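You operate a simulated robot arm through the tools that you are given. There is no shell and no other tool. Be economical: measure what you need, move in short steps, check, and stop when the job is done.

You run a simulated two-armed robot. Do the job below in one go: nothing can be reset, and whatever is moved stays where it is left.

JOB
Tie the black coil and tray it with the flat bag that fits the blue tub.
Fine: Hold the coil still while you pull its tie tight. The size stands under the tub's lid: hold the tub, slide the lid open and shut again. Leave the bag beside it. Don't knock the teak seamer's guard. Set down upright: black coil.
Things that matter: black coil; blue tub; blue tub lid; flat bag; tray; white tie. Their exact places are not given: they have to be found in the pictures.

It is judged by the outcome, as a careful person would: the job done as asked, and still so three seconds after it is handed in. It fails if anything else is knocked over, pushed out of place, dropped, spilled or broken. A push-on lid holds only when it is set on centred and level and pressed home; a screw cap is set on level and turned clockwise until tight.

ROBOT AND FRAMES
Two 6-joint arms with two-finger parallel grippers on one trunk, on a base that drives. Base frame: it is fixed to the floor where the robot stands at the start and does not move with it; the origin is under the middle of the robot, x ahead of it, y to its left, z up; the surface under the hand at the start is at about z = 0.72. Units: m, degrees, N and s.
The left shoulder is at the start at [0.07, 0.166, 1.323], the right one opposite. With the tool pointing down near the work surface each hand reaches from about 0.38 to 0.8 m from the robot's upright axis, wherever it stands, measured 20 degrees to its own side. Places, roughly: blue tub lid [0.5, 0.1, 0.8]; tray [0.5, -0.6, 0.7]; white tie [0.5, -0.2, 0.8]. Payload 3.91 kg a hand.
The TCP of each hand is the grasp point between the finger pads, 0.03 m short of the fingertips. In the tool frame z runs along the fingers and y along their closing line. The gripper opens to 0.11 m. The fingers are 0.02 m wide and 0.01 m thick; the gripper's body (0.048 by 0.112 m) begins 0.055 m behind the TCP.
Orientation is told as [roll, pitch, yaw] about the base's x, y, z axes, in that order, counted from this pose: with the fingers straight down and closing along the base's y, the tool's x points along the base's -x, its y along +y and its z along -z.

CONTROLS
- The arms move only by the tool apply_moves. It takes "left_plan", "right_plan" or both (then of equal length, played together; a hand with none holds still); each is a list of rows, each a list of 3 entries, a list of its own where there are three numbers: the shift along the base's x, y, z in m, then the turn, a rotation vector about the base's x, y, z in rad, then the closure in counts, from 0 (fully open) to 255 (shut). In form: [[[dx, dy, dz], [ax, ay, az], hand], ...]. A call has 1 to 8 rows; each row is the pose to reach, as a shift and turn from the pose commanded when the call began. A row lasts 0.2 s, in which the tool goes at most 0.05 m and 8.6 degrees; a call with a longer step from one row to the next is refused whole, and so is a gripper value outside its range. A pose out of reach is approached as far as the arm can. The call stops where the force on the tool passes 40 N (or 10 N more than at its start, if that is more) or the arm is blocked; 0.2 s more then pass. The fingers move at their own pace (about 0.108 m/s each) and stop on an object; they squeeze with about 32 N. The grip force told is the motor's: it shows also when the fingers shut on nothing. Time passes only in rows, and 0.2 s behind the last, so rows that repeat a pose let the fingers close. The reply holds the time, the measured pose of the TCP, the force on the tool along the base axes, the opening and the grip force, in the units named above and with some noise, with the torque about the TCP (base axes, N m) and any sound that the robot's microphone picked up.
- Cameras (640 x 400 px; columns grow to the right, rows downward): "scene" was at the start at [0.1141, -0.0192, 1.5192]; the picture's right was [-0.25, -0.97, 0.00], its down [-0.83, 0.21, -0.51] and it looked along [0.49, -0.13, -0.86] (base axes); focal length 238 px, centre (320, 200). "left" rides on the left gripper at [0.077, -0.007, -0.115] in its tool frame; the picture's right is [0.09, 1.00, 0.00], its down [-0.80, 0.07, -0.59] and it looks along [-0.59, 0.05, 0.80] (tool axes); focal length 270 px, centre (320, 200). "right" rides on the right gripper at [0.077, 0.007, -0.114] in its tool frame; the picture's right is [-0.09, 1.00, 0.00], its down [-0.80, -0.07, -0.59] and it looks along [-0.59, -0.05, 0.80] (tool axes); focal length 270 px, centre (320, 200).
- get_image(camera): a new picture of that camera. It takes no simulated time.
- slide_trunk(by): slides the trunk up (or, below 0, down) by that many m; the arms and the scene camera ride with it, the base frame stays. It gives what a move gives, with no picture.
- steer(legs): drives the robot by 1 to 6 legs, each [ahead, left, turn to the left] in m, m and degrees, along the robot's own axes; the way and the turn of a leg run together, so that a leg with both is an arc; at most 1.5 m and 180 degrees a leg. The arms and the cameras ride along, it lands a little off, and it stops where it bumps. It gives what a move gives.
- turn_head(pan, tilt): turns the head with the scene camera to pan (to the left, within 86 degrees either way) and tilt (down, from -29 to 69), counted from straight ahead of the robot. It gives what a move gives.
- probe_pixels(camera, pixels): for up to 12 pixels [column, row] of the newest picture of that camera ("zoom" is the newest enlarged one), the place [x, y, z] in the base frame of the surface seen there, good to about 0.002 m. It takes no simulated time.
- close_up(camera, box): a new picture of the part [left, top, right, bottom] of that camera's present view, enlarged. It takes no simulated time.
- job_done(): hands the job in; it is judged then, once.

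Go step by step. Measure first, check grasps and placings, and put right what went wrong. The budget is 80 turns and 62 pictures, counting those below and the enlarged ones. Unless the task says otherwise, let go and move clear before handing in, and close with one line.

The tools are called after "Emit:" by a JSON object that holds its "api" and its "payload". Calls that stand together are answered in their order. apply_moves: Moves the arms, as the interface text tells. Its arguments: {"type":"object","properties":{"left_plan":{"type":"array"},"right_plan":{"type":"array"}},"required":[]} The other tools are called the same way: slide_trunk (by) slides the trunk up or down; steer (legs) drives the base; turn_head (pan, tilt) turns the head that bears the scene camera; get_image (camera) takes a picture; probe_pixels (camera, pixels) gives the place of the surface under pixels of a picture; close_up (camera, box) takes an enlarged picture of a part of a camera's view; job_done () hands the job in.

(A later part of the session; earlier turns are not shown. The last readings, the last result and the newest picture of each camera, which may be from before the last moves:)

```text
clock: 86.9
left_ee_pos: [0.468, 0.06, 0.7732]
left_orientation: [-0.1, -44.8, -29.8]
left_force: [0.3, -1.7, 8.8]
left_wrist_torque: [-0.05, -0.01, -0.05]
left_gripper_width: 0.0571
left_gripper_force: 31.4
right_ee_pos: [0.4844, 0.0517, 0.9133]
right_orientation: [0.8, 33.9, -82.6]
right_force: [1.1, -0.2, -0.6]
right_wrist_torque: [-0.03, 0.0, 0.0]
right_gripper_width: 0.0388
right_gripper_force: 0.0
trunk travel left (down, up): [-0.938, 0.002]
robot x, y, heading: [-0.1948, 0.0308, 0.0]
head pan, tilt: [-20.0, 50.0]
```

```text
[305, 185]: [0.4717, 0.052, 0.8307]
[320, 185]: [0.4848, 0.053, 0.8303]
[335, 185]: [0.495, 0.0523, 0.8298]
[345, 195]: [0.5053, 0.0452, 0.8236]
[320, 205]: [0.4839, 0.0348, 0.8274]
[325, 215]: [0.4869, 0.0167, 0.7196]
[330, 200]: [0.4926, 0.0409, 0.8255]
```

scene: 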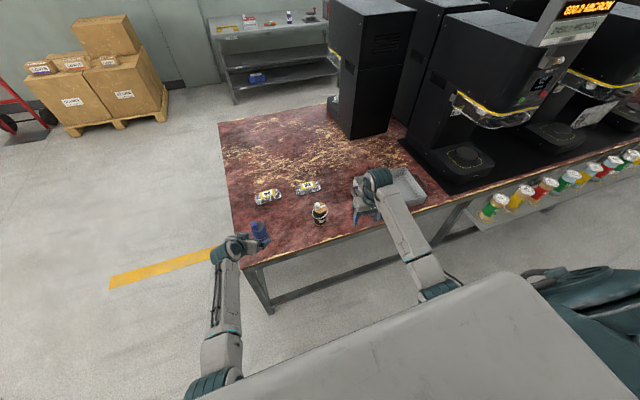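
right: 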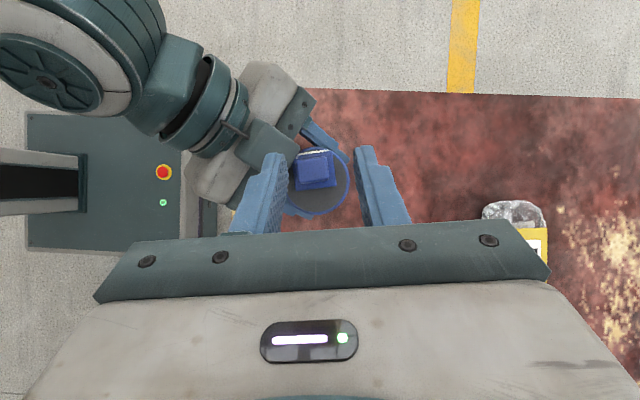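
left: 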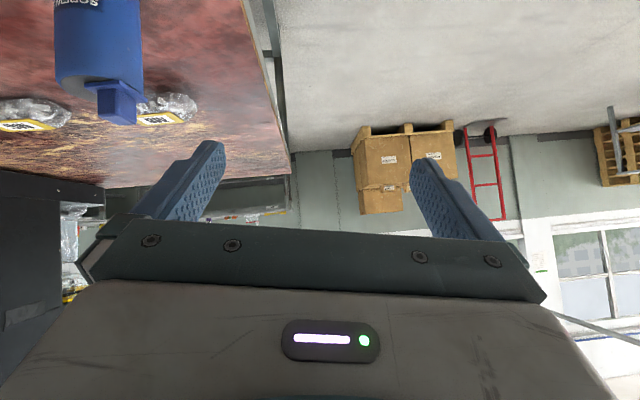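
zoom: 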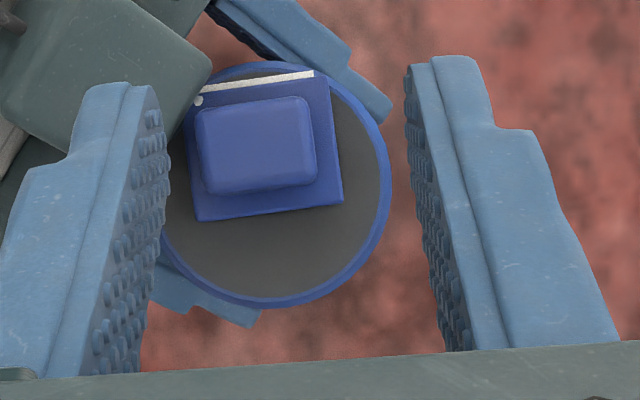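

One rotation step was slightly too big. I'll resend with even steps.

Emit:
{"api": "apply_moves", "payload": {"left_plan": [[[0, 0, 0], [0, 0, 0], 0], [[0, 0, 0], [0, 0, 0], 0], [[-0.0275, 0.016, 0.032], [0, 0, 0], 0], [[-0.055, 0.032, 0.064], [0, 0, 0], 0], [[-0.06, 0.036, 0.06], [-0.072, -0.125, 0], 0], [[-0.063, 0.038, 0.045], [-0.142, -0.247, 0], 0], [[-0.063, 0.038, 0.034], [-0.148, -0.257, 0], 0], [[-0.063, 0.038, 0.034], [-0.148, -0.257, 0], 0]], "right_plan": [[[0, 0, 0.03], [0, 0, 0], 165], [[0, 0, 0.06], [0, 0, 0], 165], [[0, 0, 0.07], [0, 0, 0], 165], [[0, 0, 0.07], [0, 0, 0], 165], [[0, 0, 0.07], [0, 0, 0], 165], [[0, 0, 0.07], [0, 0, 0], 165], [[0, 0, 0.07], [0, 0, 0], 165], [[0, 0, 0.07], [0, 0, 0], 165]]}}

Emit:
{"api": "get_image", "payload": {"camera": "right"}}

```text
clock: 88.7
left_ee_pos: [0.4054, 0.1002, 0.8057]
left_orientation: [-0.2, -61.8, -29.7]
left_force: [1.1, -0.7, 0.5]
left_wrist_torque: [-0.02, 0.03, -0.01]
left_gripper_width: 0.11
left_gripper_force: 0.1
right_ee_pos: [0.4855, 0.0512, 0.9829]
right_orientation: [0.7, 34.0, -82.7]
right_force: [-0.3, 0.5, -0.7]
right_wrist_torque: [0.02, -0.03, 0.0]
right_gripper_width: 0.0389
right_gripper_force: 0.1
trunk travel left (down, up): [-0.938, 0.002]
robot x, y, heading: [-0.1962, 0.0276, -0.2]
head pan, tilt: [-20.0, 50.0]
```

```text
32 pictures are left
```

right: 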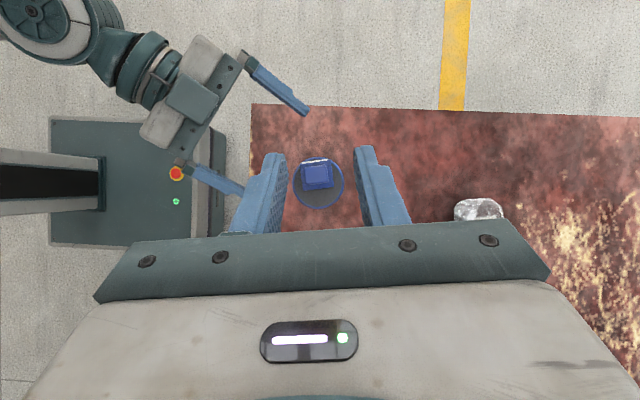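

The left hand is aligned and flatter. It will go in and grip while the right comes back to hover over the knob.

Emit:
{"api": "apply_moves", "payload": {"left_plan": [[[0.0235, -0.0137, -0.014], [0, 0, 0], 0], [[0.047, -0.0273, -0.028], [0, 0, 0], 0], [[0.0706, -0.041, -0.042], [0, 0, 0], 0], [[0.0706, -0.041, -0.042], [0, 0, 0], 255], [[0.0706, -0.041, -0.042], [0, 0, 0], 255], [[0.0706, -0.041, -0.042], [0, 0, 0], 255]], "right_plan": [[[0, 0, 0], [0, 0, 0], 165], [[0, 0, 0], [0, 0, 0], 165], [[0, 0, -0.01], [0, 0, 0], 165], [[-0.002, 0, -0.03], [0, 0, 0], 165], [[-0.004, 0, -0.05], [0, 0, 0], 165], [[-0.006, 0, -0.067], [0, 0, 0], 165]]}}

Emit:
{"api": "close_up", "payload": {"camera": "right", "box": [250, 130, 410, 240]}}

Emit:
{"api": "probe_pixels", "payload": {"camera": "zoom", "pixels": [[200, 130], [220, 130], [240, 130], [260, 130], [280, 130], [300, 130], [320, 130], [260, 95], [260, 165], [260, 110], [260, 180], [120, 60]]}}

```text
clock: 90.1
left_ee_pos: [0.4767, 0.0577, 0.7631]
left_orientation: [-0.4, -61.5, -29.8]
left_force: [0.7, 0.9, -0.4]
left_wrist_torque: [0.0, 0.01, 0.0]
left_gripper_width: 0.0571
left_gripper_force: 32.2
right_ee_pos: [0.4818, 0.0508, 0.9145]
right_orientation: [0.7, 34.0, -82.8]
right_force: [-0.4, 0.3, -0.1]
right_wrist_torque: [0.02, -0.01, 0.04]
right_gripper_width: 0.0389
right_gripper_force: 0.1
trunk travel left (down, up): [-0.938, 0.002]
robot x, y, heading: [-0.1965, 0.0279, 0.0]
head pan, tilt: [-20.0, 50.0]
```

```text
3.64 times, centred on (330, 185) of right
```

zoom: 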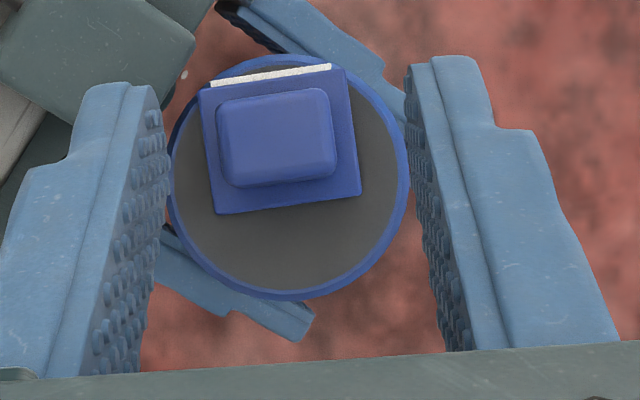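

```text
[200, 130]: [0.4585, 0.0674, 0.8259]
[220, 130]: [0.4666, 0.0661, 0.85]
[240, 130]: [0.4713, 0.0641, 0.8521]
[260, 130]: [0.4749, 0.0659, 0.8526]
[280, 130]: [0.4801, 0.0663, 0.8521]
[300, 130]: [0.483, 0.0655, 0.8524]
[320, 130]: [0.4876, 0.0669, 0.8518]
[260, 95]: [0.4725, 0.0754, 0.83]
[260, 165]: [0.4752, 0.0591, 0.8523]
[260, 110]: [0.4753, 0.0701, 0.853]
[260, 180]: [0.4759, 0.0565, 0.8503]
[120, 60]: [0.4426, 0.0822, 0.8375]
```

The housing is now lower (z 0.838) and clear, and the knob centre is ≈(0.478,0.0645). I'll descend, grip the knob and slide 24 mm toward −y.

Emit:
{"api": "apply_moves", "payload": {"right_plan": [[[-0.002, -0.0014, -0.025], [0, 0, 0], 165], [[-0.002, -0.0014, -0.0475], [0, 0, 0], 165], [[-0.002, -0.0014, -0.0475], [0, 0, 0], 255], [[-0.002, -0.0014, -0.0475], [0, 0, 0], 255], [[-0.001, -0.0094, -0.0475], [0, 0, 0], 255], [[0, -0.0174, -0.0475], [0, 0, 0], 255], [[0.0005, -0.0254, -0.0475], [0, 0, 0], 255]]}}

Emit:
{"api": "close_up", "payload": {"camera": "right", "box": [250, 110, 410, 220]}}

```text
clock: 91.7
left_ee_pos: [0.4772, 0.0562, 0.764]
left_orientation: [-0.5, -61.7, -29.6]
left_force: [-9.9, -7.1, 5.1]
left_wrist_torque: [0.2, -0.7, -0.65]
left_gripper_width: 0.0572
left_gripper_force: 31.4
right_ee_pos: [0.4802, 0.0247, 0.8683]
right_orientation: [0.9, 34.1, -82.7]
right_force: [10.0, 7.5, -4.7]
right_wrist_torque: [0.35, -0.43, 0.34]
right_gripper_width: 0.0235
right_gripper_force: 32.1
trunk travel left (down, up): [-0.938, 0.002]
robot x, y, heading: [-0.1991, 0.0303, 0.0]
head pan, tilt: [-20.0, 50.0]
```

```text
3.64 times, centred on (330, 165) of right
```

zoom: 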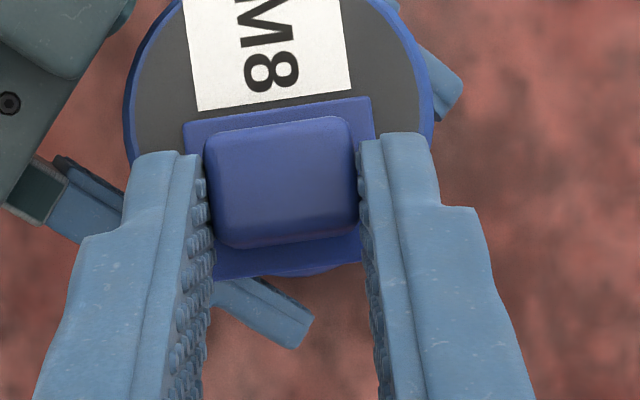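

The label under the lid reads M8, so the M8 bag fits. I'll slide the lid fully shut again (about 31 mm toward +y).

Emit:
{"api": "apply_moves", "payload": {"right_plan": [[[0.0, 0.008, 0], [0, 0, 0], 255], [[-0.001, 0.016, 0], [0, 0, 0], 255], [[-0.002, 0.024, 0], [0, 0, 0], 255], [[-0.003, 0.031, 0], [0, 0, 0], 255], [[-0.003, 0.031, 0], [0, 0, 0], 255]]}}

Emit:
{"api": "close_up", "payload": {"camera": "right", "box": [250, 110, 410, 220]}}

```text
clock: 92.9
left_ee_pos: [0.4778, 0.0592, 0.7629]
left_orientation: [-0.2, -61.7, -29.7]
left_force: [6.5, 6.7, -8.2]
left_wrist_torque: [-0.02, 0.73, -0.58]
left_gripper_width: 0.057
left_gripper_force: 32.1
right_ee_pos: [0.4772, 0.055, 0.8679]
right_orientation: [0.6, 34.0, -82.7]
right_force: [-7.7, -7.4, 8.3]
right_wrist_torque: [-0.66, 0.1, 0.58]
right_gripper_width: 0.0235
right_gripper_force: 31.8
trunk travel left (down, up): [-0.938, 0.002]
robot x, y, heading: [-0.1932, 0.0313, -0.0]
head pan, tilt: [-20.0, 50.0]
```

```text
3.64 times, centred on (330, 165) of right
```

zoom: 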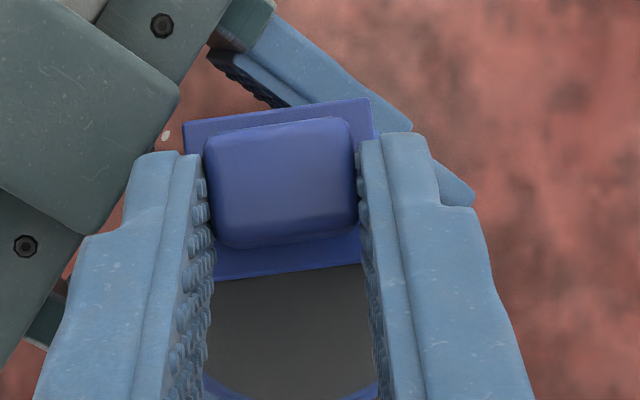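

The lid looks fully covered. I'll give a final 3 mm nudge to the stop, release, lift the right hand, then release the left and back it off.

Emit:
{"api": "apply_moves", "payload": {"right_plan": [[[-0.0003, 0.003, 0], [0, 0, 0], 255], [[0, 0, 0], [0, 0, 0], 165], [[0, 0, 0], [0, 0, 0], 165], [[0, -0.003, 0.03], [0, 0, 0], 165], [[0, -0.003, 0.06], [0, 0, 0], 165], [[0, -0.003, 0.1], [0, 0, 0], 165]]}}

Emit:
{"api": "apply_moves", "payload": {"left_plan": [[[0, 0, 0], [0, 0, 0], 0], [[0, 0, 0], [0, 0, 0], 0], [[-0.0235, 0.0137, 0.014], [0, 0, 0], 0], [[-0.047, 0.0273, 0.028], [0, 0, 0], 0], [[-0.0706, 0.041, 0.042], [0, 0, 0], 0], [[-0.09, 0.055, 0.07], [0, 0, 0], 0], [[-0.1, 0.06, 0.1], [0, 0, 0], 0]]}}

Emit:
{"api": "close_up", "payload": {"camera": "right", "box": [250, 110, 410, 220]}}

Emit:
{"api": "probe_pixels", "payload": {"camera": "zoom", "pixels": [[250, 100], [260, 130], [270, 160], [280, 200], [280, 230], [220, 150], [320, 150], [340, 180]]}}

```text
clock: 94.3
left_ee_pos: [0.4769, 0.0592, 0.7637]
left_orientation: [-0.3, -61.7, -29.7]
left_force: [-0.1, 0.6, -0.1]
left_wrist_torque: [-0.01, -0.03, 0.02]
left_gripper_width: 0.0571
left_gripper_force: 31.9
right_ee_pos: [0.477, 0.0535, 0.9663]
right_orientation: [0.7, 33.9, -82.8]
right_force: [-0.1, -0.1, 0.3]
right_wrist_torque: [-0.02, 0.01, 0.01]
right_gripper_width: 0.0389
right_gripper_force: 0.0
trunk travel left (down, up): [-0.938, 0.002]
robot x, y, heading: [-0.1959, 0.0294, -0.0]
head pan, tilt: [-20.0, 50.0]
```

```text
clock: 95.9
left_ee_pos: [0.3756, 0.1196, 0.8648]
left_orientation: [-0.2, -61.7, -29.8]
left_force: [0.0, 0.6, 0.3]
left_wrist_torque: [0.0, -0.02, 0.05]
left_gripper_width: 0.1102
left_gripper_force: 0.0
right_ee_pos: [0.4776, 0.0529, 0.9695]
right_orientation: [0.8, 34.0, -82.7]
right_force: [-0.1, 0.2, 0.4]
right_wrist_torque: [0.02, -0.03, -0.04]
right_gripper_width: 0.0386
right_gripper_force: 0.1
trunk travel left (down, up): [-0.938, 0.002]
robot x, y, heading: [-0.1964, 0.0306, -0.5]
head pan, tilt: [-20.0, 50.0]
```

```text
3.64 times, centred on (330, 165) of right
```

zoom: 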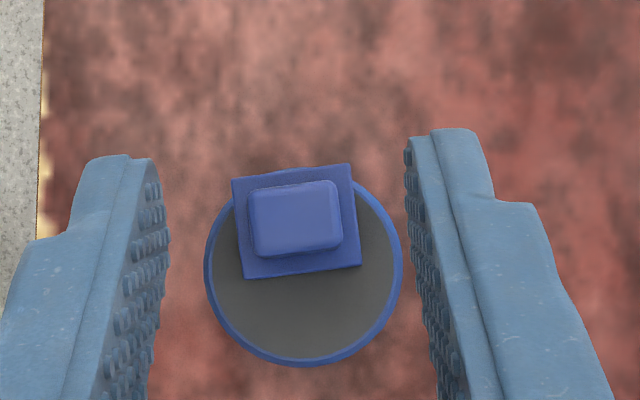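

```text
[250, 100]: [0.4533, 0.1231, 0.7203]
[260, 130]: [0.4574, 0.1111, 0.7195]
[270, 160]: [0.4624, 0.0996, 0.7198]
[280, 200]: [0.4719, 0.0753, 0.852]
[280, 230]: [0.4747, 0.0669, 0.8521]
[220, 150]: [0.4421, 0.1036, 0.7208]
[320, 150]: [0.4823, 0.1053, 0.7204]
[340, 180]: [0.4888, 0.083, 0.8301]
```

The lid is shut exactly as it was at first. Now I'll drive sideways ~0.278 m so the coil takes the tub's place relative to the hands.

Emit:
{"api": "steer", "payload": {"legs": [[-0.04, 0, 0], [0, -0.278, 0], [0.04, 0, 0]]}}

Emit:
{"api": "get_image", "payload": {"camera": "right"}}

Emit:
{"api": "probe_pixels", "payload": {"camera": "right", "pixels": [[300, 185], [310, 185], [320, 185], [330, 185], [340, 185], [350, 185], [325, 170], [325, 200], [325, 210]]}}

```text
clock: 98.8
left_ee_pos: [0.3691, -0.1581, 0.8683]
left_orientation: [0.0, -62.0, -30.1]
left_force: [-1.2, -0.2, -0.3]
left_wrist_torque: [0.01, -0.01, 0.03]
left_gripper_width: 0.11
left_gripper_force: 0.1
right_ee_pos: [0.47, -0.2233, 0.9736]
right_orientation: [1.2, 33.9, -82.5]
right_force: [-0.9, -0.1, 0.1]
right_wrist_torque: [-0.05, -0.01, -0.04]
right_gripper_width: 0.0386
right_gripper_force: 0.1
trunk travel left (down, up): [-0.938, 0.002]
robot x, y, heading: [-0.1967, -0.2452, -0.1]
head pan, tilt: [-20.0, 50.0]
```

```text
27 pictures are left
```

right: 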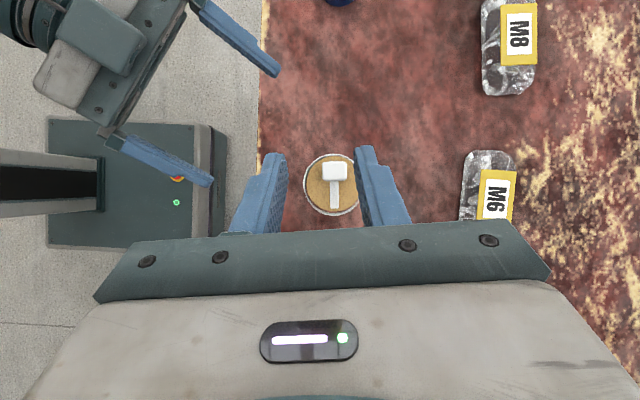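

```text
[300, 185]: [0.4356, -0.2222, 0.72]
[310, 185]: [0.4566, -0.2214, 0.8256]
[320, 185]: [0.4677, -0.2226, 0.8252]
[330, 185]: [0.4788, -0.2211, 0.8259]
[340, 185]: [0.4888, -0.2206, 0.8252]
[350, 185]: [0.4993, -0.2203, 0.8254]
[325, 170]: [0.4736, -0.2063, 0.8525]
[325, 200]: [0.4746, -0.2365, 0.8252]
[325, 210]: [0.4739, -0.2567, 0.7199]
```

Nicely aligned over the coil (block near (334,170), strip running to −y). I'll zoom for exact positions.

Emit:
{"api": "close_up", "payload": {"camera": "right", "box": [290, 140, 370, 225]}}

Emit:
{"api": "probe_pixels", "payload": {"camera": "zoom", "pixels": [[250, 100], [280, 130], [320, 130], [360, 130], [400, 130], [320, 80], [320, 170], [180, 190], [440, 190], [320, 320], [320, 90], [330, 270]]}}

```text
4.71 times, centred on (330, 182) of right
```

zoom: 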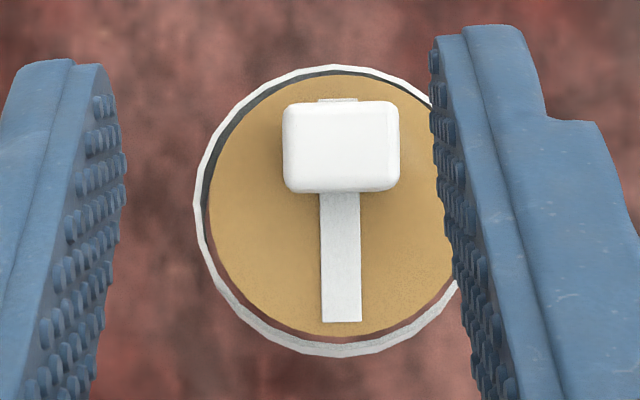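

```text
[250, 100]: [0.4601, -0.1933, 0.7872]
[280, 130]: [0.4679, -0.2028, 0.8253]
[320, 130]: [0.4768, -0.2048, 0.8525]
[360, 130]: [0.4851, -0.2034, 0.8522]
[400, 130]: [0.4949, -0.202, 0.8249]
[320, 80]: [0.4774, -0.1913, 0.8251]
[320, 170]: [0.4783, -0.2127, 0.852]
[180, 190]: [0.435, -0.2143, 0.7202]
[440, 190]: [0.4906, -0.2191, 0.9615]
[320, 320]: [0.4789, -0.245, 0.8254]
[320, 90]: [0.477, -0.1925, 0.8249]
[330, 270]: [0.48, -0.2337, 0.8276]
```

Block centre ≈(0.481,−0.2065), coil centre ≈(0.480,−0.2205), strip along −y. The left hand grips the coil body below the loop while the right hovers.

Emit:
{"api": "apply_moves", "payload": {"left_plan": [[[0.018, -0.01, -0.033], [0, 0, 0], 0], [[0.037, -0.02, -0.066], [0, 0, 0], 0], [[0.06, -0.033, -0.08], [0, 0, 0], 0], [[0.083, -0.046, -0.094], [0, 0, 0], 0], [[0.1057, -0.0594, -0.1083], [0, 0, 0], 0], [[0.1057, -0.0594, -0.1083], [0, 0, 0], 255], [[0.1057, -0.0594, -0.1083], [0, 0, 0], 255], [[0.1057, -0.0594, -0.1083], [0, 0, 0], 255]], "right_plan": [[[0, 0, 0], [0, 0, 0], 165], [[0, 0, 0], [0, 0, 0], 165], [[0, 0, 0], [0, 0, 0], 165], [[0.005, 0.002, 0], [0, 0, 0], 165], [[0.013, 0.002, -0.015], [0, 0, 0], 165], [[0.013, 0.002, -0.03], [0, 0, 0], 165], [[0.013, 0.002, -0.045], [0, 0, 0], 165], [[0.013, 0.002, -0.055], [0, 0, 0], 165]]}}

Emit:
{"api": "close_up", "payload": {"camera": "right", "box": [250, 130, 410, 240]}}

Emit:
{"api": "probe_pixels", "payload": {"camera": "zoom", "pixels": [[220, 130], [240, 130], [260, 130], [280, 130], [300, 130], [320, 130], [340, 130], [280, 95], [280, 165], [280, 110], [280, 180], [120, 60]]}}

```text
clock: 100.6
left_ee_pos: [0.4811, -0.2187, 0.7562]
left_orientation: [-0.3, -61.6, -29.7]
left_force: [-0.4, -0.5, 0.8]
left_wrist_torque: [0.02, 0.0, 0.04]
left_gripper_width: 0.0572
left_gripper_force: 32.1
right_ee_pos: [0.4893, -0.2221, 0.9112]
right_orientation: [0.7, 34.0, -82.8]
right_force: [-0.5, -0.9, 0.4]
right_wrist_torque: [0.01, -0.01, 0.01]
right_gripper_width: 0.0387
right_gripper_force: 0.1
trunk travel left (down, up): [-0.938, 0.002]
robot x, y, heading: [-0.1949, -0.2469, -0.0]
head pan, tilt: [-20.0, 50.0]
```

```text
3.64 times, centred on (330, 185) of right
```

zoom: 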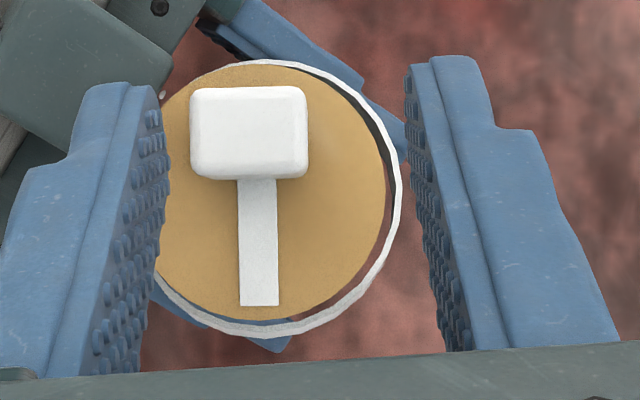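

```text
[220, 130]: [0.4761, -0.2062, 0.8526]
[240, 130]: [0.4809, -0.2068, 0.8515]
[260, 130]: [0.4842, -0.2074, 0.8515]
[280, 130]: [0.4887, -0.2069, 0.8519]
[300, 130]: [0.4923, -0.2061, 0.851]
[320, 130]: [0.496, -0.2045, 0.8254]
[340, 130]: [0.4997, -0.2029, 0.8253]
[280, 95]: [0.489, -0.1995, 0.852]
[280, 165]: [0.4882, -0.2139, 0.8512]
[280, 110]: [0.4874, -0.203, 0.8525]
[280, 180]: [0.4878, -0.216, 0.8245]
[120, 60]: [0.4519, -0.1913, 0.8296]
```

The coil is held (0.057 m). The right hand now grips the white block and pulls it along the strip about 30 mm.

Emit:
{"api": "apply_moves", "payload": {"right_plan": [[[-0.0053, 0.0005, -0.025], [0, 0, 0], 165], [[-0.0053, 0.0005, -0.048], [0, 0, 0], 165], [[-0.0053, 0.0005, -0.048], [0, 0, 0], 255], [[-0.0053, 0.0005, -0.048], [0, 0, 0], 255], [[-0.0048, -0.0075, -0.048], [0, 0, 0], 255], [[-0.0043, -0.0155, -0.048], [0, 0, 0], 255], [[-0.0038, -0.0235, -0.048], [0, 0, 0], 255], [[-0.0035, -0.0295, -0.048], [0, 0, 0], 255]]}}

Emit:
{"api": "close_up", "payload": {"camera": "right", "box": [250, 110, 410, 220]}}

```text
clock: 102.4
left_ee_pos: [0.4809, -0.2201, 0.7579]
left_orientation: [-0.5, -61.9, -29.7]
left_force: [12.4, -5.7, 6.8]
left_wrist_torque: [-0.06, 0.5, 0.56]
left_gripper_width: 0.0572
left_gripper_force: 32.2
right_ee_pos: [0.486, -0.2519, 0.8633]
right_orientation: [0.6, 34.1, -82.8]
right_force: [-12.4, 6.1, -5.5]
right_wrist_torque: [0.5, 0.71, -0.24]
right_gripper_width: 0.0232
right_gripper_force: 31.4
trunk travel left (down, up): [-0.938, 0.002]
robot x, y, heading: [-0.193, -0.246, -0.2]
head pan, tilt: [-20.0, 50.0]
```

```text
3.64 times, centred on (330, 165) of right
```

zoom: 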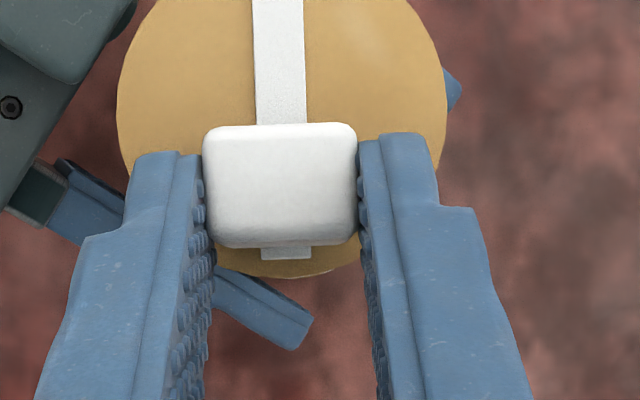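

The loop has drawn in against the coil. I'll pull 4 mm more to the stop, then release and lift to check.

Emit:
{"api": "apply_moves", "payload": {"right_plan": [[[-0.001, -0.004, 0], [0, 0, 0], 255], [[-0.001, -0.004, 0], [0, 0, 0], 255], [[-0.001, -0.003, 0], [0, 0, 0], 165], [[-0.001, -0.003, 0], [0, 0, 0], 165], [[-0.001, -0.003, 0.03], [0, 0, 0], 165], [[-0.001, -0.003, 0.06], [0, 0, 0], 165], [[-0.001, 0.0, 0.1], [0, 0, 0], 165]]}}

Emit:
{"api": "close_up", "payload": {"camera": "right", "box": [250, 110, 410, 220]}}

Emit:
{"api": "get_image", "payload": {"camera": "scene"}}

```text
clock: 104.0
left_ee_pos: [0.4792, -0.218, 0.7554]
left_orientation: [-0.3, -61.6, -29.7]
left_force: [-1.9, -0.8, 4.2]
left_wrist_torque: [-0.06, -0.09, -0.03]
left_gripper_width: 0.0569
left_gripper_force: 32.0
right_ee_pos: [0.4848, -0.2502, 0.9659]
right_orientation: [0.7, 34.0, -82.8]
right_force: [0.3, 0.6, -0.6]
right_wrist_torque: [-0.03, -0.03, -0.02]
right_gripper_width: 0.0384
right_gripper_force: 0.1
trunk travel left (down, up): [-0.938, 0.002]
robot x, y, heading: [-0.1942, -0.2457, -0.3]
head pan, tilt: [-20.0, 50.0]
```

```text
3.64 times, centred on (330, 165) of right
```

zoom: 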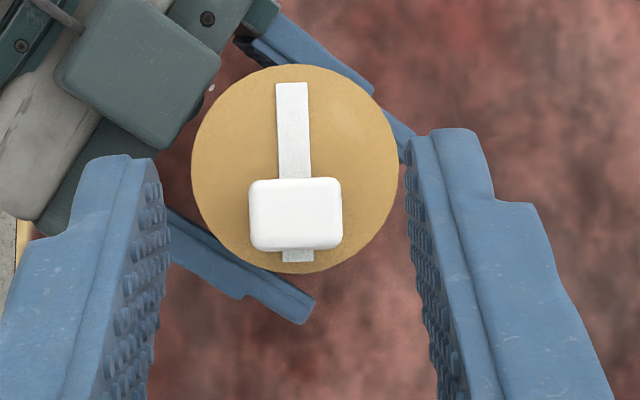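

```text
22 pictures are left
```

scene: 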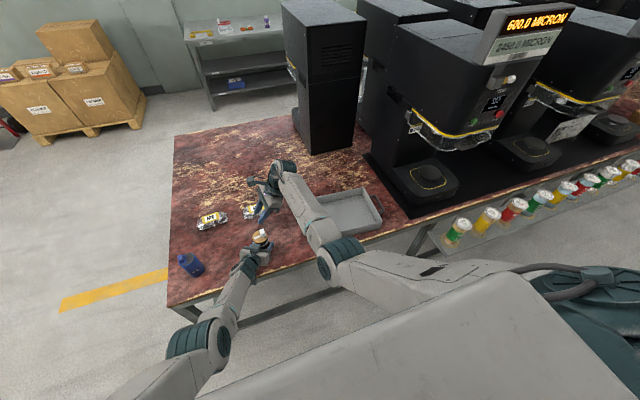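

The tie is tight: the block is at the strip's far end and the loop is flush with the coil. Now the left releases and tucks back; then I'll reposition so the coil suits the right hand with the tool vertical.

Emit:
{"api": "apply_moves", "payload": {"left_plan": [[[0, 0, 0], [0, 0, 0], 0], [[0, 0, 0], [0, 0, 0], 0], [[-0.0235, 0.0137, 0.014], [0, 0, 0], 0], [[-0.047, 0.0273, 0.028], [0, 0, 0], 0], [[-0.0706, 0.041, 0.042], [0, 0, 0], 0], [[-0.105, 0.06, 0.05], [0, 0, 0], 0], [[-0.14, 0.085, 0.05], [0, 0, 0], 0], [[-0.17, 0.12, 0.05], [0, 0, 0], 0]]}}

Emit:
{"api": "apply_moves", "payload": {"left_plan": [[[-0.015, 0.03, 0], [0, 0, 0], 0], [[-0.03, 0.06, 0], [0, 0, 0], 0], [[-0.04, 0.09, 0], [0, 0, 0], 0]]}}

Emit:
{"api": "steer", "payload": {"legs": [[0, 0.21, 0], [0.04, 0, 0]]}}

Emit:
{"api": "get_image", "payload": {"camera": "scene"}}

```text
clock: 105.8
left_ee_pos: [0.3103, -0.0963, 0.8066]
left_orientation: [-0.5, -61.8, -29.6]
left_force: [0.7, 0.0, -0.6]
left_wrist_torque: [-0.01, 0.01, -0.02]
left_gripper_width: 0.1102
left_gripper_force: 0.0
right_ee_pos: [0.4843, -0.2503, 0.9646]
right_orientation: [0.8, 33.9, -82.8]
right_force: [-0.5, 0.6, -0.4]
right_wrist_torque: [-0.03, 0.02, -0.03]
right_gripper_width: 0.0391
right_gripper_force: 0.1
trunk travel left (down, up): [-0.938, 0.002]
robot x, y, heading: [-0.1969, -0.2474, 0.1]
head pan, tilt: [-20.0, 50.0]
```

```text
clock: 106.6
left_ee_pos: [0.2707, -0.0076, 0.806]
left_orientation: [-0.4, -61.6, -29.7]
left_force: [0.5, -0.5, 0.8]
left_wrist_torque: [0.01, 0.0, -0.02]
left_gripper_width: 0.11
left_gripper_force: 0.1
right_ee_pos: [0.4852, -0.2513, 0.9659]
right_orientation: [0.7, 34.0, -82.8]
right_force: [1.0, 0.1, 0.5]
right_wrist_torque: [-0.03, 0.01, -0.02]
right_gripper_width: 0.0389
right_gripper_force: 0.0
trunk travel left (down, up): [-0.938, 0.002]
robot x, y, heading: [-0.1975, -0.2463, -0.1]
head pan, tilt: [-20.0, 50.0]
```

```text
clock: 108.7
left_ee_pos: [0.3079, 0.1998, 0.8094]
left_orientation: [0.2, -61.9, -30.4]
left_force: [-0.7, 0.6, 0.5]
left_wrist_torque: [0.04, 0.02, 0.05]
left_gripper_width: 0.11
left_gripper_force: 0.1
right_ee_pos: [0.5192, -0.0447, 0.9704]
right_orientation: [1.2, 34.2, -82.7]
right_force: [-1.0, 1.0, 0.3]
right_wrist_torque: [-0.03, -0.03, -0.03]
right_gripper_width: 0.0389
right_gripper_force: 0.0
trunk travel left (down, up): [-0.938, 0.002]
robot x, y, heading: [-0.1563, -0.0349, -0.3]
head pan, tilt: [-20.0, 50.0]
```

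```text
21 pictures are left
```

scene: 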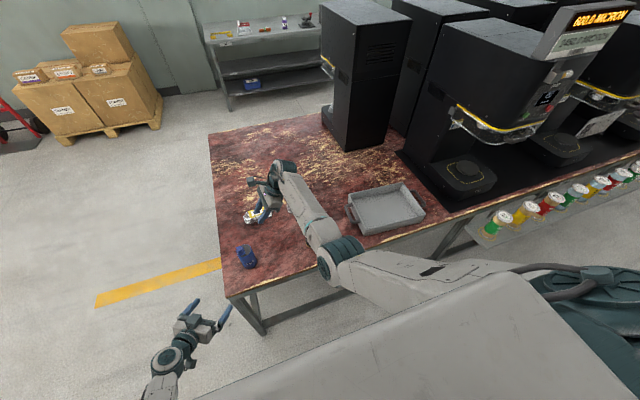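

The arms are clear. The M8 bag is nearby, so I'll fetch it first: drive forward/left, then turn the right hand vertical above the bag.

Emit:
{"api": "steer", "payload": {"legs": [[0, 0.1, 0], [0.14, 0, 0]]}}

Emit:
{"api": "apply_moves", "payload": {"right_plan": [[[0, -0.02, 0], [-0.118, -0.014, 0], 100], [[0, -0.04, 0], [-0.236, -0.028, 0], 100], [[0, -0.06, 0], [-0.353, -0.042, 0], 100], [[0, -0.08, 0], [-0.47, -0.056, 0], 100], [[0, -0.09, -0.02], [-0.588, -0.07, 0], 100], [[0, -0.09, -0.04], [-0.588, -0.07, 0], 100]]}}

Emit:
{"api": "get_image", "payload": {"camera": "right"}}

```text
clock: 110.8
left_ee_pos: [0.4524, 0.3009, 0.8062]
left_orientation: [-0.4, -61.7, -29.9]
left_force: [0.5, 0.3, -0.1]
left_wrist_torque: [0.01, -0.01, 0.01]
left_gripper_width: 0.1099
left_gripper_force: 0.1
right_ee_pos: [0.6649, 0.0572, 0.966]
right_orientation: [0.8, 34.0, -82.8]
right_force: [0.6, -0.7, 0.0]
right_wrist_torque: [0.0, -0.01, -0.05]
right_gripper_width: 0.0388
right_gripper_force: 0.1
trunk travel left (down, up): [-0.938, 0.002]
robot x, y, heading: [-0.0152, 0.0622, -0.2]
head pan, tilt: [-20.0, 50.0]
```

```text
clock: 112.2
left_ee_pos: [0.4527, 0.3001, 0.8044]
left_orientation: [-0.4, -61.6, -29.8]
left_force: [0.7, 0.3, 0.7]
left_wrist_torque: [-0.03, 0.04, -0.04]
left_gripper_width: 0.1098
left_gripper_force: 0.1
right_ee_pos: [0.6794, -0.0066, 0.9627]
right_orientation: [0.4, 23.0, -83.0]
right_force: [-1.0, -0.1, -0.2]
right_wrist_torque: [0.0, 0.02, 0.03]
right_gripper_width: 0.0666
right_gripper_force: 0.0
right hand out of reach, approached as far as the arm can: row 2, 3, 4, 5, 6
trunk travel left (down, up): [-0.938, 0.002]
robot x, y, heading: [-0.0157, 0.0634, -0.4]
head pan, tilt: [-20.0, 50.0]
```

```text
20 pictures are left
```

right: 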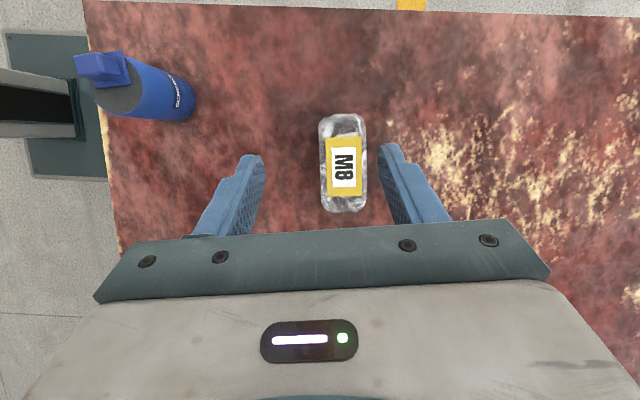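

The M8 bag lies between the fingers around (343,163); a 23° tilt is acceptable. I'll measure the bag.

Emit:
{"api": "probe_pixels", "payload": {"camera": "right", "pixels": [[343, 163], [322, 163], [364, 163], [316, 163], [372, 163], [343, 120], [343, 206], [343, 112], [343, 216]]}}

Emit:
{"api": "steer", "payload": {"legs": [[0.03, 0.03, 0]]}}

```text
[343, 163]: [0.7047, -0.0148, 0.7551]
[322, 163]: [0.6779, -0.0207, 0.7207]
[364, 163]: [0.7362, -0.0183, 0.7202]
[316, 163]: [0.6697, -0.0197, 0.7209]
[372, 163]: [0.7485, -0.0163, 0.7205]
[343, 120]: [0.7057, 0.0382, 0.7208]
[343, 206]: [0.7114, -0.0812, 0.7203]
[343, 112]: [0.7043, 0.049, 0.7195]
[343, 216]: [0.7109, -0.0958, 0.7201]
```

```text
clock: 113.1
left_ee_pos: [0.477, 0.3261, 0.8085]
left_orientation: [0.4, -61.7, -30.5]
left_force: [-0.5, -0.3, 0.3]
left_wrist_torque: [0.04, 0.0, 0.07]
left_gripper_width: 0.1103
left_gripper_force: 0.1
right_ee_pos: [0.7038, 0.0187, 0.9662]
right_orientation: [0.7, 23.2, -83.0]
right_force: [-0.7, -0.5, 0.1]
right_wrist_torque: [0.05, -0.06, 0.03]
right_gripper_width: 0.0669
right_gripper_force: 0.1
trunk travel left (down, up): [-0.938, 0.002]
robot x, y, heading: [0.0172, 0.0929, -0.3]
head pan, tilt: [-20.0, 50.0]
```

The bag is centred at ≈(0.707,−0.019), about 50 mm wide in x, top z 0.755. I'll descend to hover with a wider opening and check.

Emit:
{"api": "apply_moves", "payload": {"right_plan": [[[0.004, -0.015, -0.03], [0, 0, 0], 60], [[0.004, -0.03, -0.065], [0, 0, 0], 60], [[0.004, -0.04, -0.105], [0, 0, 0], 60], [[0.004, -0.0437, -0.145], [0, 0, 0], 60], [[0.004, -0.0437, -0.155], [0, 0, 0], 60]]}}

Emit:
{"api": "get_image", "payload": {"camera": "right"}}

Emit:
{"api": "probe_pixels", "payload": {"camera": "right", "pixels": [[290, 190], [300, 190], [310, 190], [320, 190], [330, 190], [340, 190], [350, 190], [360, 190], [320, 150], [320, 130], [320, 110]]}}

```text
clock: 114.3
left_ee_pos: [0.4795, 0.3275, 0.8064]
left_orientation: [-0.2, -61.6, -30.1]
left_force: [-0.2, 0.3, 0.2]
left_wrist_torque: [0.01, 0.01, -0.01]
left_gripper_width: 0.1101
left_gripper_force: 0.2
right_ee_pos: [0.6996, -0.0273, 0.825]
right_orientation: [0.8, 23.0, -82.9]
right_force: [0.6, -0.4, 0.2]
right_wrist_torque: [-0.01, -0.01, 0.01]
right_gripper_width: 0.0842
right_gripper_force: 0.1
right hand out of reach, approached as far as the arm can: row 4, 5
trunk travel left (down, up): [-0.938, 0.002]
robot x, y, heading: [0.0126, 0.0933, -0.1]
head pan, tilt: [-20.0, 50.0]
```

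```text
19 pictures are left
```

right: 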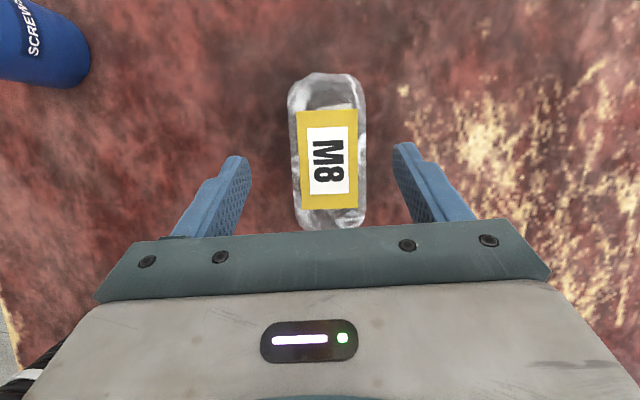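

```text
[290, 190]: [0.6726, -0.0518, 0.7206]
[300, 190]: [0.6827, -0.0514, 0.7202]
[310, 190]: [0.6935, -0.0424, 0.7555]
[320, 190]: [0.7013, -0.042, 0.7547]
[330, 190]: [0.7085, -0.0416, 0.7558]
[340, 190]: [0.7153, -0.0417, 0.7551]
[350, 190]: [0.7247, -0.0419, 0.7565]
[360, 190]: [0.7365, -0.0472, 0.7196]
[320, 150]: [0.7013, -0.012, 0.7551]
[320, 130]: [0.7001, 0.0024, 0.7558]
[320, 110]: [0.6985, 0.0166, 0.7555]
```

The arm is at its low-reach limit, so I'll lower the trunk 6 cm instead (the left hand is off the table side), then nudge forward.

Emit:
{"api": "slide_trunk", "payload": {"by": -0.06}}

Emit:
{"api": "apply_moves", "payload": {"right_plan": [[[0.004, 0.004, -0.005], [0, 0, 0], 60], [[0.007, 0.004, -0.007], [0, 0, 0], 60], [[0.007, 0.004, -0.007], [0, 0, 0], 255], [[0.007, 0.004, -0.007], [0, 0, 0], 255], [[0.007, 0.004, -0.007], [0, 0, 0], 255], [[0.007, 0.004, -0.007], [0, 0, 0], 255]]}}

Emit:
{"api": "get_image", "payload": {"camera": "right"}}

```text
clock: 115.3
left_ee_pos: [0.4817, 0.3296, 0.7455]
left_orientation: [-0.5, -61.5, -29.7]
left_force: [-0.2, -0.1, 0.0]
left_wrist_torque: [-0.01, -0.03, 0.01]
left_gripper_width: 0.11
left_gripper_force: 0.0
right_ee_pos: [0.7012, -0.026, 0.7656]
right_orientation: [0.4, 22.9, -83.0]
right_force: [-0.5, -0.9, 0.6]
right_wrist_torque: [-0.02, 0.0, 0.01]
right_gripper_width: 0.0839
right_gripper_force: 0.0
trunk travel left (down, up): [-0.878, 0.062]
robot x, y, heading: [0.0168, 0.0909, -0.4]
head pan, tilt: [-20.0, 50.0]
```

```text
clock: 116.7
left_ee_pos: [0.4805, 0.3301, 0.7454]
left_orientation: [-0.6, -61.6, -29.7]
left_force: [-0.5, -0.5, -0.6]
left_wrist_torque: [-0.01, 0.0, -0.01]
left_gripper_width: 0.11
left_gripper_force: 0.1
right_ee_pos: [0.7015, -0.0222, 0.7615]
right_orientation: [0.4, 22.8, -83.0]
right_force: [-0.2, 0.1, 0.3]
right_wrist_torque: [0.09, -0.03, 0.0]
right_gripper_width: 0.0617
right_gripper_force: 31.9
right hand out of reach, approached as far as the arm can: row 1, 2, 3, 4, 5, 6
trunk travel left (down, up): [-0.878, 0.062]
robot x, y, heading: [0.0112, 0.0866, -0.2]
head pan, tilt: [-20.0, 50.0]
```

```text
18 pictures are left
```

right: 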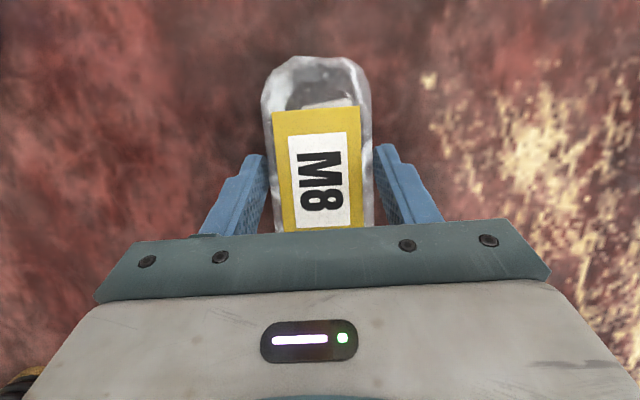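

The M8 bag is gripped (0.062 m, 32 N). I'll raise the trunk and then lift the arm high.

Emit:
{"api": "slide_trunk", "payload": {"by": 0.06}}

Emit:
{"api": "apply_moves", "payload": {"right_plan": [[[0, 0, 0.03], [0, 0, 0], 255], [[0, 0, 0.06], [0, 0, 0], 255], [[0, 0, 0.09], [0, 0, 0], 255], [[-0.01, 0, 0.12], [0, 0, 0], 255], [[-0.02, -0.01, 0.145], [0, 0, 0], 255]]}}

Emit:
{"api": "steer", "payload": {"legs": [[-0.15, 0, 0], [0, -0.5, 0]]}}

Emit:
{"api": "get_image", "payload": {"camera": "right"}}

Emit:
{"api": "get_image", "payload": {"camera": "scene"}}

```text
clock: 117.7
left_ee_pos: [0.4818, 0.3304, 0.805]
left_orientation: [-0.6, -61.7, -29.7]
left_force: [0.2, 0.3, 0.2]
left_wrist_torque: [0.0, 0.03, 0.01]
left_gripper_width: 0.1099
left_gripper_force: 0.1
right_ee_pos: [0.7023, -0.0228, 0.8211]
right_orientation: [0.5, 22.8, -83.0]
right_force: [-0.2, -1.2, -0.4]
right_wrist_torque: [0.01, 0.0, -0.03]
right_gripper_width: 0.0
right_gripper_force: 32.4
trunk travel left (down, up): [-0.938, 0.002]
robot x, y, heading: [0.0114, 0.0917, -0.1]
head pan, tilt: [-20.0, 50.0]
```

```text
clock: 118.9
left_ee_pos: [0.4808, 0.3288, 0.8049]
left_orientation: [-0.3, -61.6, -29.8]
left_force: [-0.5, -0.6, 0.3]
left_wrist_torque: [0.0, -0.04, 0.0]
left_gripper_width: 0.1102
left_gripper_force: 0.2
right_ee_pos: [0.6823, -0.0317, 0.966]
right_orientation: [0.5, 22.9, -83.0]
right_force: [-0.7, -0.4, 0.0]
right_wrist_torque: [-0.04, 0.01, -0.01]
right_gripper_width: 0.0
right_gripper_force: 31.8
trunk travel left (down, up): [-0.938, 0.002]
robot x, y, heading: [0.0159, 0.0933, -0.6]
head pan, tilt: [-20.0, 50.0]
```

```text
clock: 122.8
left_ee_pos: [0.3312, -0.1714, 0.8038]
left_orientation: [-0.6, -61.7, -29.4]
left_force: [0.1, -0.6, 1.1]
left_wrist_torque: [0.0, -0.02, -0.02]
left_gripper_width: 0.1099
left_gripper_force: 0.1
right_ee_pos: [0.5331, -0.5326, 0.9668]
right_orientation: [0.5, 23.0, -82.9]
right_force: [0.4, 0.2, -0.5]
right_wrist_torque: [0.0, -0.01, 0.0]
right_gripper_width: 0.0
right_gripper_force: 32.4
trunk travel left (down, up): [-0.938, 0.002]
robot x, y, heading: [-0.1332, -0.4113, 0.1]
head pan, tilt: [-20.0, 50.0]
```

```text
17 pictures are left
```

right: 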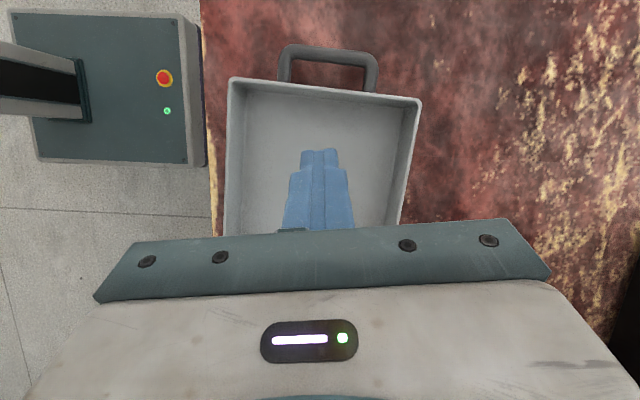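

```text
16 pictures are left
```

scene: 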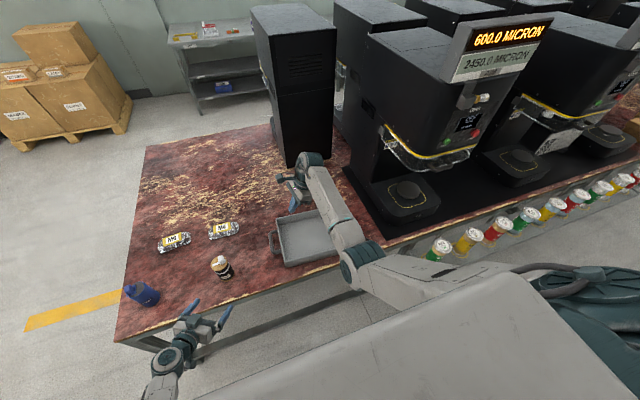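

The bag slipped out of the shallow grip and is still lying at its place (M8 at (175,240) in the scene). While here I'll measure the tray, then fetch the coil first.

Emit:
{"api": "probe_pixels", "payload": {"camera": "right", "pixels": [[260, 180], [380, 180], [260, 115], [385, 120], [232, 85], [418, 102], [226, 225], [404, 215], [320, 100], [245, 150], [395, 160]]}}

Emit:
{"api": "probe_pixels", "payload": {"camera": "scene", "pixels": [[175, 240], [160, 246], [190, 242], [172, 248], [280, 215], [284, 265], [335, 258], [310, 235], [222, 262], [224, 232]]}}

Emit:
{"api": "steer", "payload": {"legs": [[0, 0.32, 0]]}}

Emit:
{"api": "apply_moves", "payload": {"right_plan": [[[-0.02, -0.01, 0], [0, 0, 0], 0], [[-0.04, -0.02, 0], [0, 0, 0], 0], [[-0.05, -0.03, -0.02], [0, 0, 0], 0]]}}

Emit:
{"api": "get_image", "payload": {"camera": "right"}}

```text
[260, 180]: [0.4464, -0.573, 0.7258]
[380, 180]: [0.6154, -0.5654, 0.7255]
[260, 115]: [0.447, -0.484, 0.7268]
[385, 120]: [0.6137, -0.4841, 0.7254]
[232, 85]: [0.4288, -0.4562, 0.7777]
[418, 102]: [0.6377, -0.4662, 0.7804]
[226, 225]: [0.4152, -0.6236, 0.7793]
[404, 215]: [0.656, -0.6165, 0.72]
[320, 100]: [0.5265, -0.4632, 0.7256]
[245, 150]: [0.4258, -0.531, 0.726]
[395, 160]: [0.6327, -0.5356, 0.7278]
```

```text
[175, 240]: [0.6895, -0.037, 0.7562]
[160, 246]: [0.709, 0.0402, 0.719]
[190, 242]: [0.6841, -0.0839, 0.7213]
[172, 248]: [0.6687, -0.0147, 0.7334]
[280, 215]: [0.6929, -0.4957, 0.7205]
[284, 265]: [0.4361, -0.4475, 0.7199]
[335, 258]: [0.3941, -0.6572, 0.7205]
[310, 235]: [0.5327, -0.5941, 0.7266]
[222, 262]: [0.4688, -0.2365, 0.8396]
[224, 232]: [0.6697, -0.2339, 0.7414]
```

```text
clock: 124.9
left_ee_pos: [0.3326, 0.1429, 0.8061]
left_orientation: [-0.3, -61.5, -29.8]
left_force: [0.0, -1.4, 0.5]
left_wrist_torque: [0.08, 0.03, -0.01]
left_gripper_width: 0.1099
left_gripper_force: 0.0
right_ee_pos: [0.5329, -0.2191, 0.9676]
right_orientation: [0.4, 23.0, -82.9]
right_force: [0.1, -0.1, 0.1]
right_wrist_torque: [-0.01, 0.02, -0.02]
right_gripper_width: 0.0001
right_gripper_force: 32.3
trunk travel left (down, up): [-0.938, 0.002]
robot x, y, heading: [-0.1369, -0.0951, -0.3]
head pan, tilt: [-20.0, 50.0]
```

```text
clock: 125.7
left_ee_pos: [0.3319, 0.1436, 0.8043]
left_orientation: [-0.6, -61.6, -29.6]
left_force: [-0.4, -0.2, 0.5]
left_wrist_torque: [0.01, 0.02, 0.0]
left_gripper_width: 0.11
left_gripper_force: 0.1
right_ee_pos: [0.4849, -0.2472, 0.946]
right_orientation: [0.5, 22.9, -82.9]
right_force: [0.2, -0.4, 0.5]
right_wrist_torque: [0.02, 0.02, 0.01]
right_gripper_width: 0.1101
right_gripper_force: 0.1
trunk travel left (down, up): [-0.938, 0.002]
robot x, y, heading: [-0.138, -0.096, -0.1]
head pan, tilt: [-20.0, 50.0]
```

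```text
15 pictures are left
```

right: 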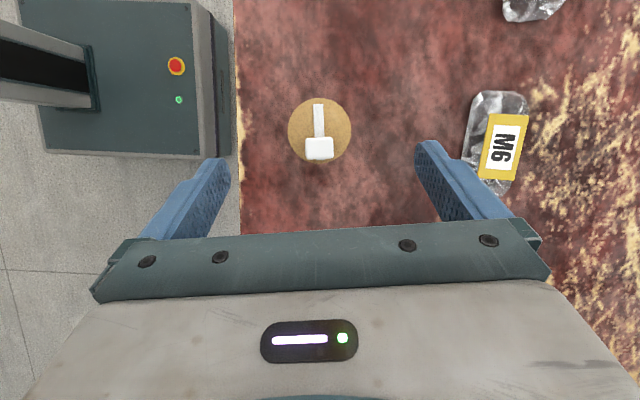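

All movements were reached. I'll probe the coil's centre.

Emit:
{"api": "probe_pixels", "payload": {"camera": "right", "pixels": [[293, 130], [348, 130], [320, 100], [300, 130], [340, 130], [319, 148], [306, 148], [332, 148], [319, 158]]}}

```text
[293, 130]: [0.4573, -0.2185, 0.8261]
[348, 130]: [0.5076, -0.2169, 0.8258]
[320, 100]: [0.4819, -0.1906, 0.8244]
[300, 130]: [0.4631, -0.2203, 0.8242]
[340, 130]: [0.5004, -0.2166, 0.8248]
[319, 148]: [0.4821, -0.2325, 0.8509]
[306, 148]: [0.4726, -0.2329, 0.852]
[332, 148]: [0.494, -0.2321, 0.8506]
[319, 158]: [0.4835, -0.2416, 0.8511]
```

Coil centre ≈(0.4825,−0.219). I'll grasp it from above at z≈0.812 (palm clear of the block) and lift.

Emit:
{"api": "apply_moves", "payload": {"right_plan": [[[-0.001, 0.025, -0.02], [0, 0, 0], 40], [[-0.001, 0.025, -0.06], [0, 0, 0], 40], [[-0.001, 0.025, -0.1], [0, 0, 0], 40], [[-0.001, 0.025, -0.134], [0, 0, 0], 40], [[-0.001, 0.025, -0.134], [0, 0, 0], 255], [[-0.001, 0.025, -0.134], [0, 0, 0], 255], [[-0.001, 0.025, -0.134], [0, 0, 0], 255]]}}

Emit:
{"api": "apply_moves", "payload": {"right_plan": [[[0, 0, 0.015], [0, 0, 0], 255], [[0, 0, 0.035], [0, 0, 0], 255], [[0, 0, 0.06], [0, 0, 0], 255], [[0, 0, 0.085], [0, 0, 0], 255], [[0, 0, 0.1], [0, 0, 0], 255]]}}

Emit:
{"api": "get_image", "payload": {"camera": "right"}}

```text
clock: 127.3
left_ee_pos: [0.3317, 0.1451, 0.8053]
left_orientation: [-0.7, -61.6, -29.5]
left_force: [-0.6, 0.2, -0.1]
left_wrist_torque: [-0.02, 0.02, -0.03]
left_gripper_width: 0.1102
left_gripper_force: 0.1
right_ee_pos: [0.4828, -0.2228, 0.8111]
right_orientation: [0.3, 23.0, -83.0]
right_force: [0.1, 0.6, -0.3]
right_wrist_torque: [-0.01, 0.0, -0.02]
right_gripper_width: 0.0575
right_gripper_force: 31.9
trunk travel left (down, up): [-0.938, 0.002]
robot x, y, heading: [-0.1348, -0.0941, 0.0]
head pan, tilt: [-20.0, 50.0]
```

```text
clock: 128.5
left_ee_pos: [0.332, 0.1438, 0.8045]
left_orientation: [-0.4, -61.7, -29.7]
left_force: [-0.8, -0.7, -0.2]
left_wrist_torque: [0.02, 0.01, 0.02]
left_gripper_width: 0.1099
left_gripper_force: 0.1
right_ee_pos: [0.4838, -0.2221, 0.9128]
right_orientation: [0.4, 22.9, -83.1]
right_force: [-0.1, -0.3, -1.3]
right_wrist_torque: [-0.03, -0.01, 0.06]
right_gripper_width: 0.0572
right_gripper_force: 32.0
trunk travel left (down, up): [-0.938, 0.002]
robot x, y, heading: [-0.1339, -0.0978, 0.2]
head pan, tilt: [-20.0, 50.0]
```

```text
14 pictures are left
```

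right: 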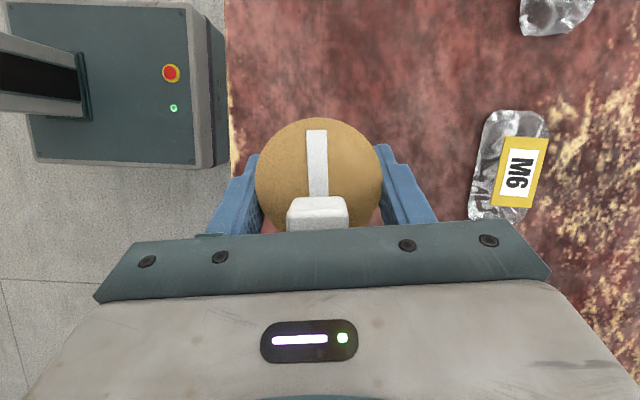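

The coil is held securely (0.0572 m) and lifted. I'll drive right then forward so it sits over the tray near (0.53,−0.51).

Emit:
{"api": "steer", "payload": {"legs": [[0, -0.29, 0], [0.047, 0, 0]]}}

Emit:
{"api": "get_image", "payload": {"camera": "right"}}

Emit:
{"api": "get_image", "payload": {"camera": "scene"}}

```text
clock: 131.0
left_ee_pos: [0.3708, -0.1446, 0.8076]
left_orientation: [-0.3, -61.9, -29.9]
left_force: [0.1, 0.2, 0.5]
left_wrist_torque: [-0.06, -0.03, 0.0]
left_gripper_width: 0.1101
left_gripper_force: 0.0
right_ee_pos: [0.5219, -0.5101, 0.9174]
right_orientation: [0.9, 22.9, -82.9]
right_force: [-0.7, -0.8, -0.8]
right_wrist_torque: [-0.02, -0.02, -0.03]
right_gripper_width: 0.0573
right_gripper_force: 32.2
trunk travel left (down, up): [-0.938, 0.002]
robot x, y, heading: [-0.0861, -0.3836, -0.3]
head pan, tilt: [-20.0, 50.0]
```

```text
13 pictures are left
```

right: 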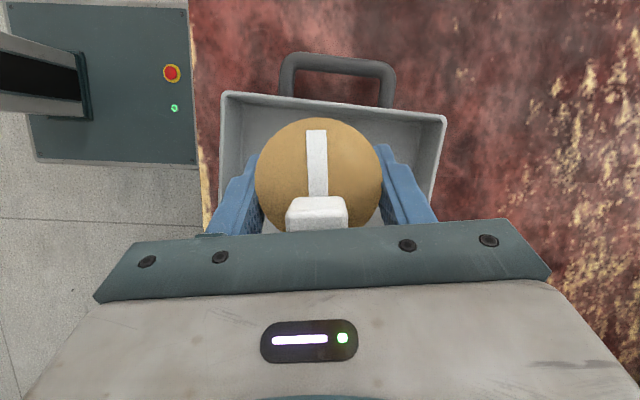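

```text
12 pictures are left
```

scene: 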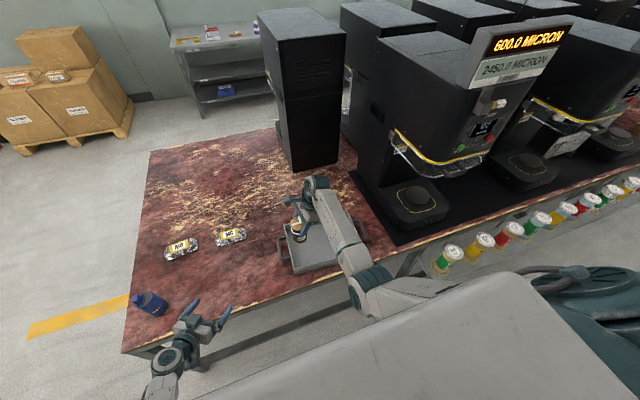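

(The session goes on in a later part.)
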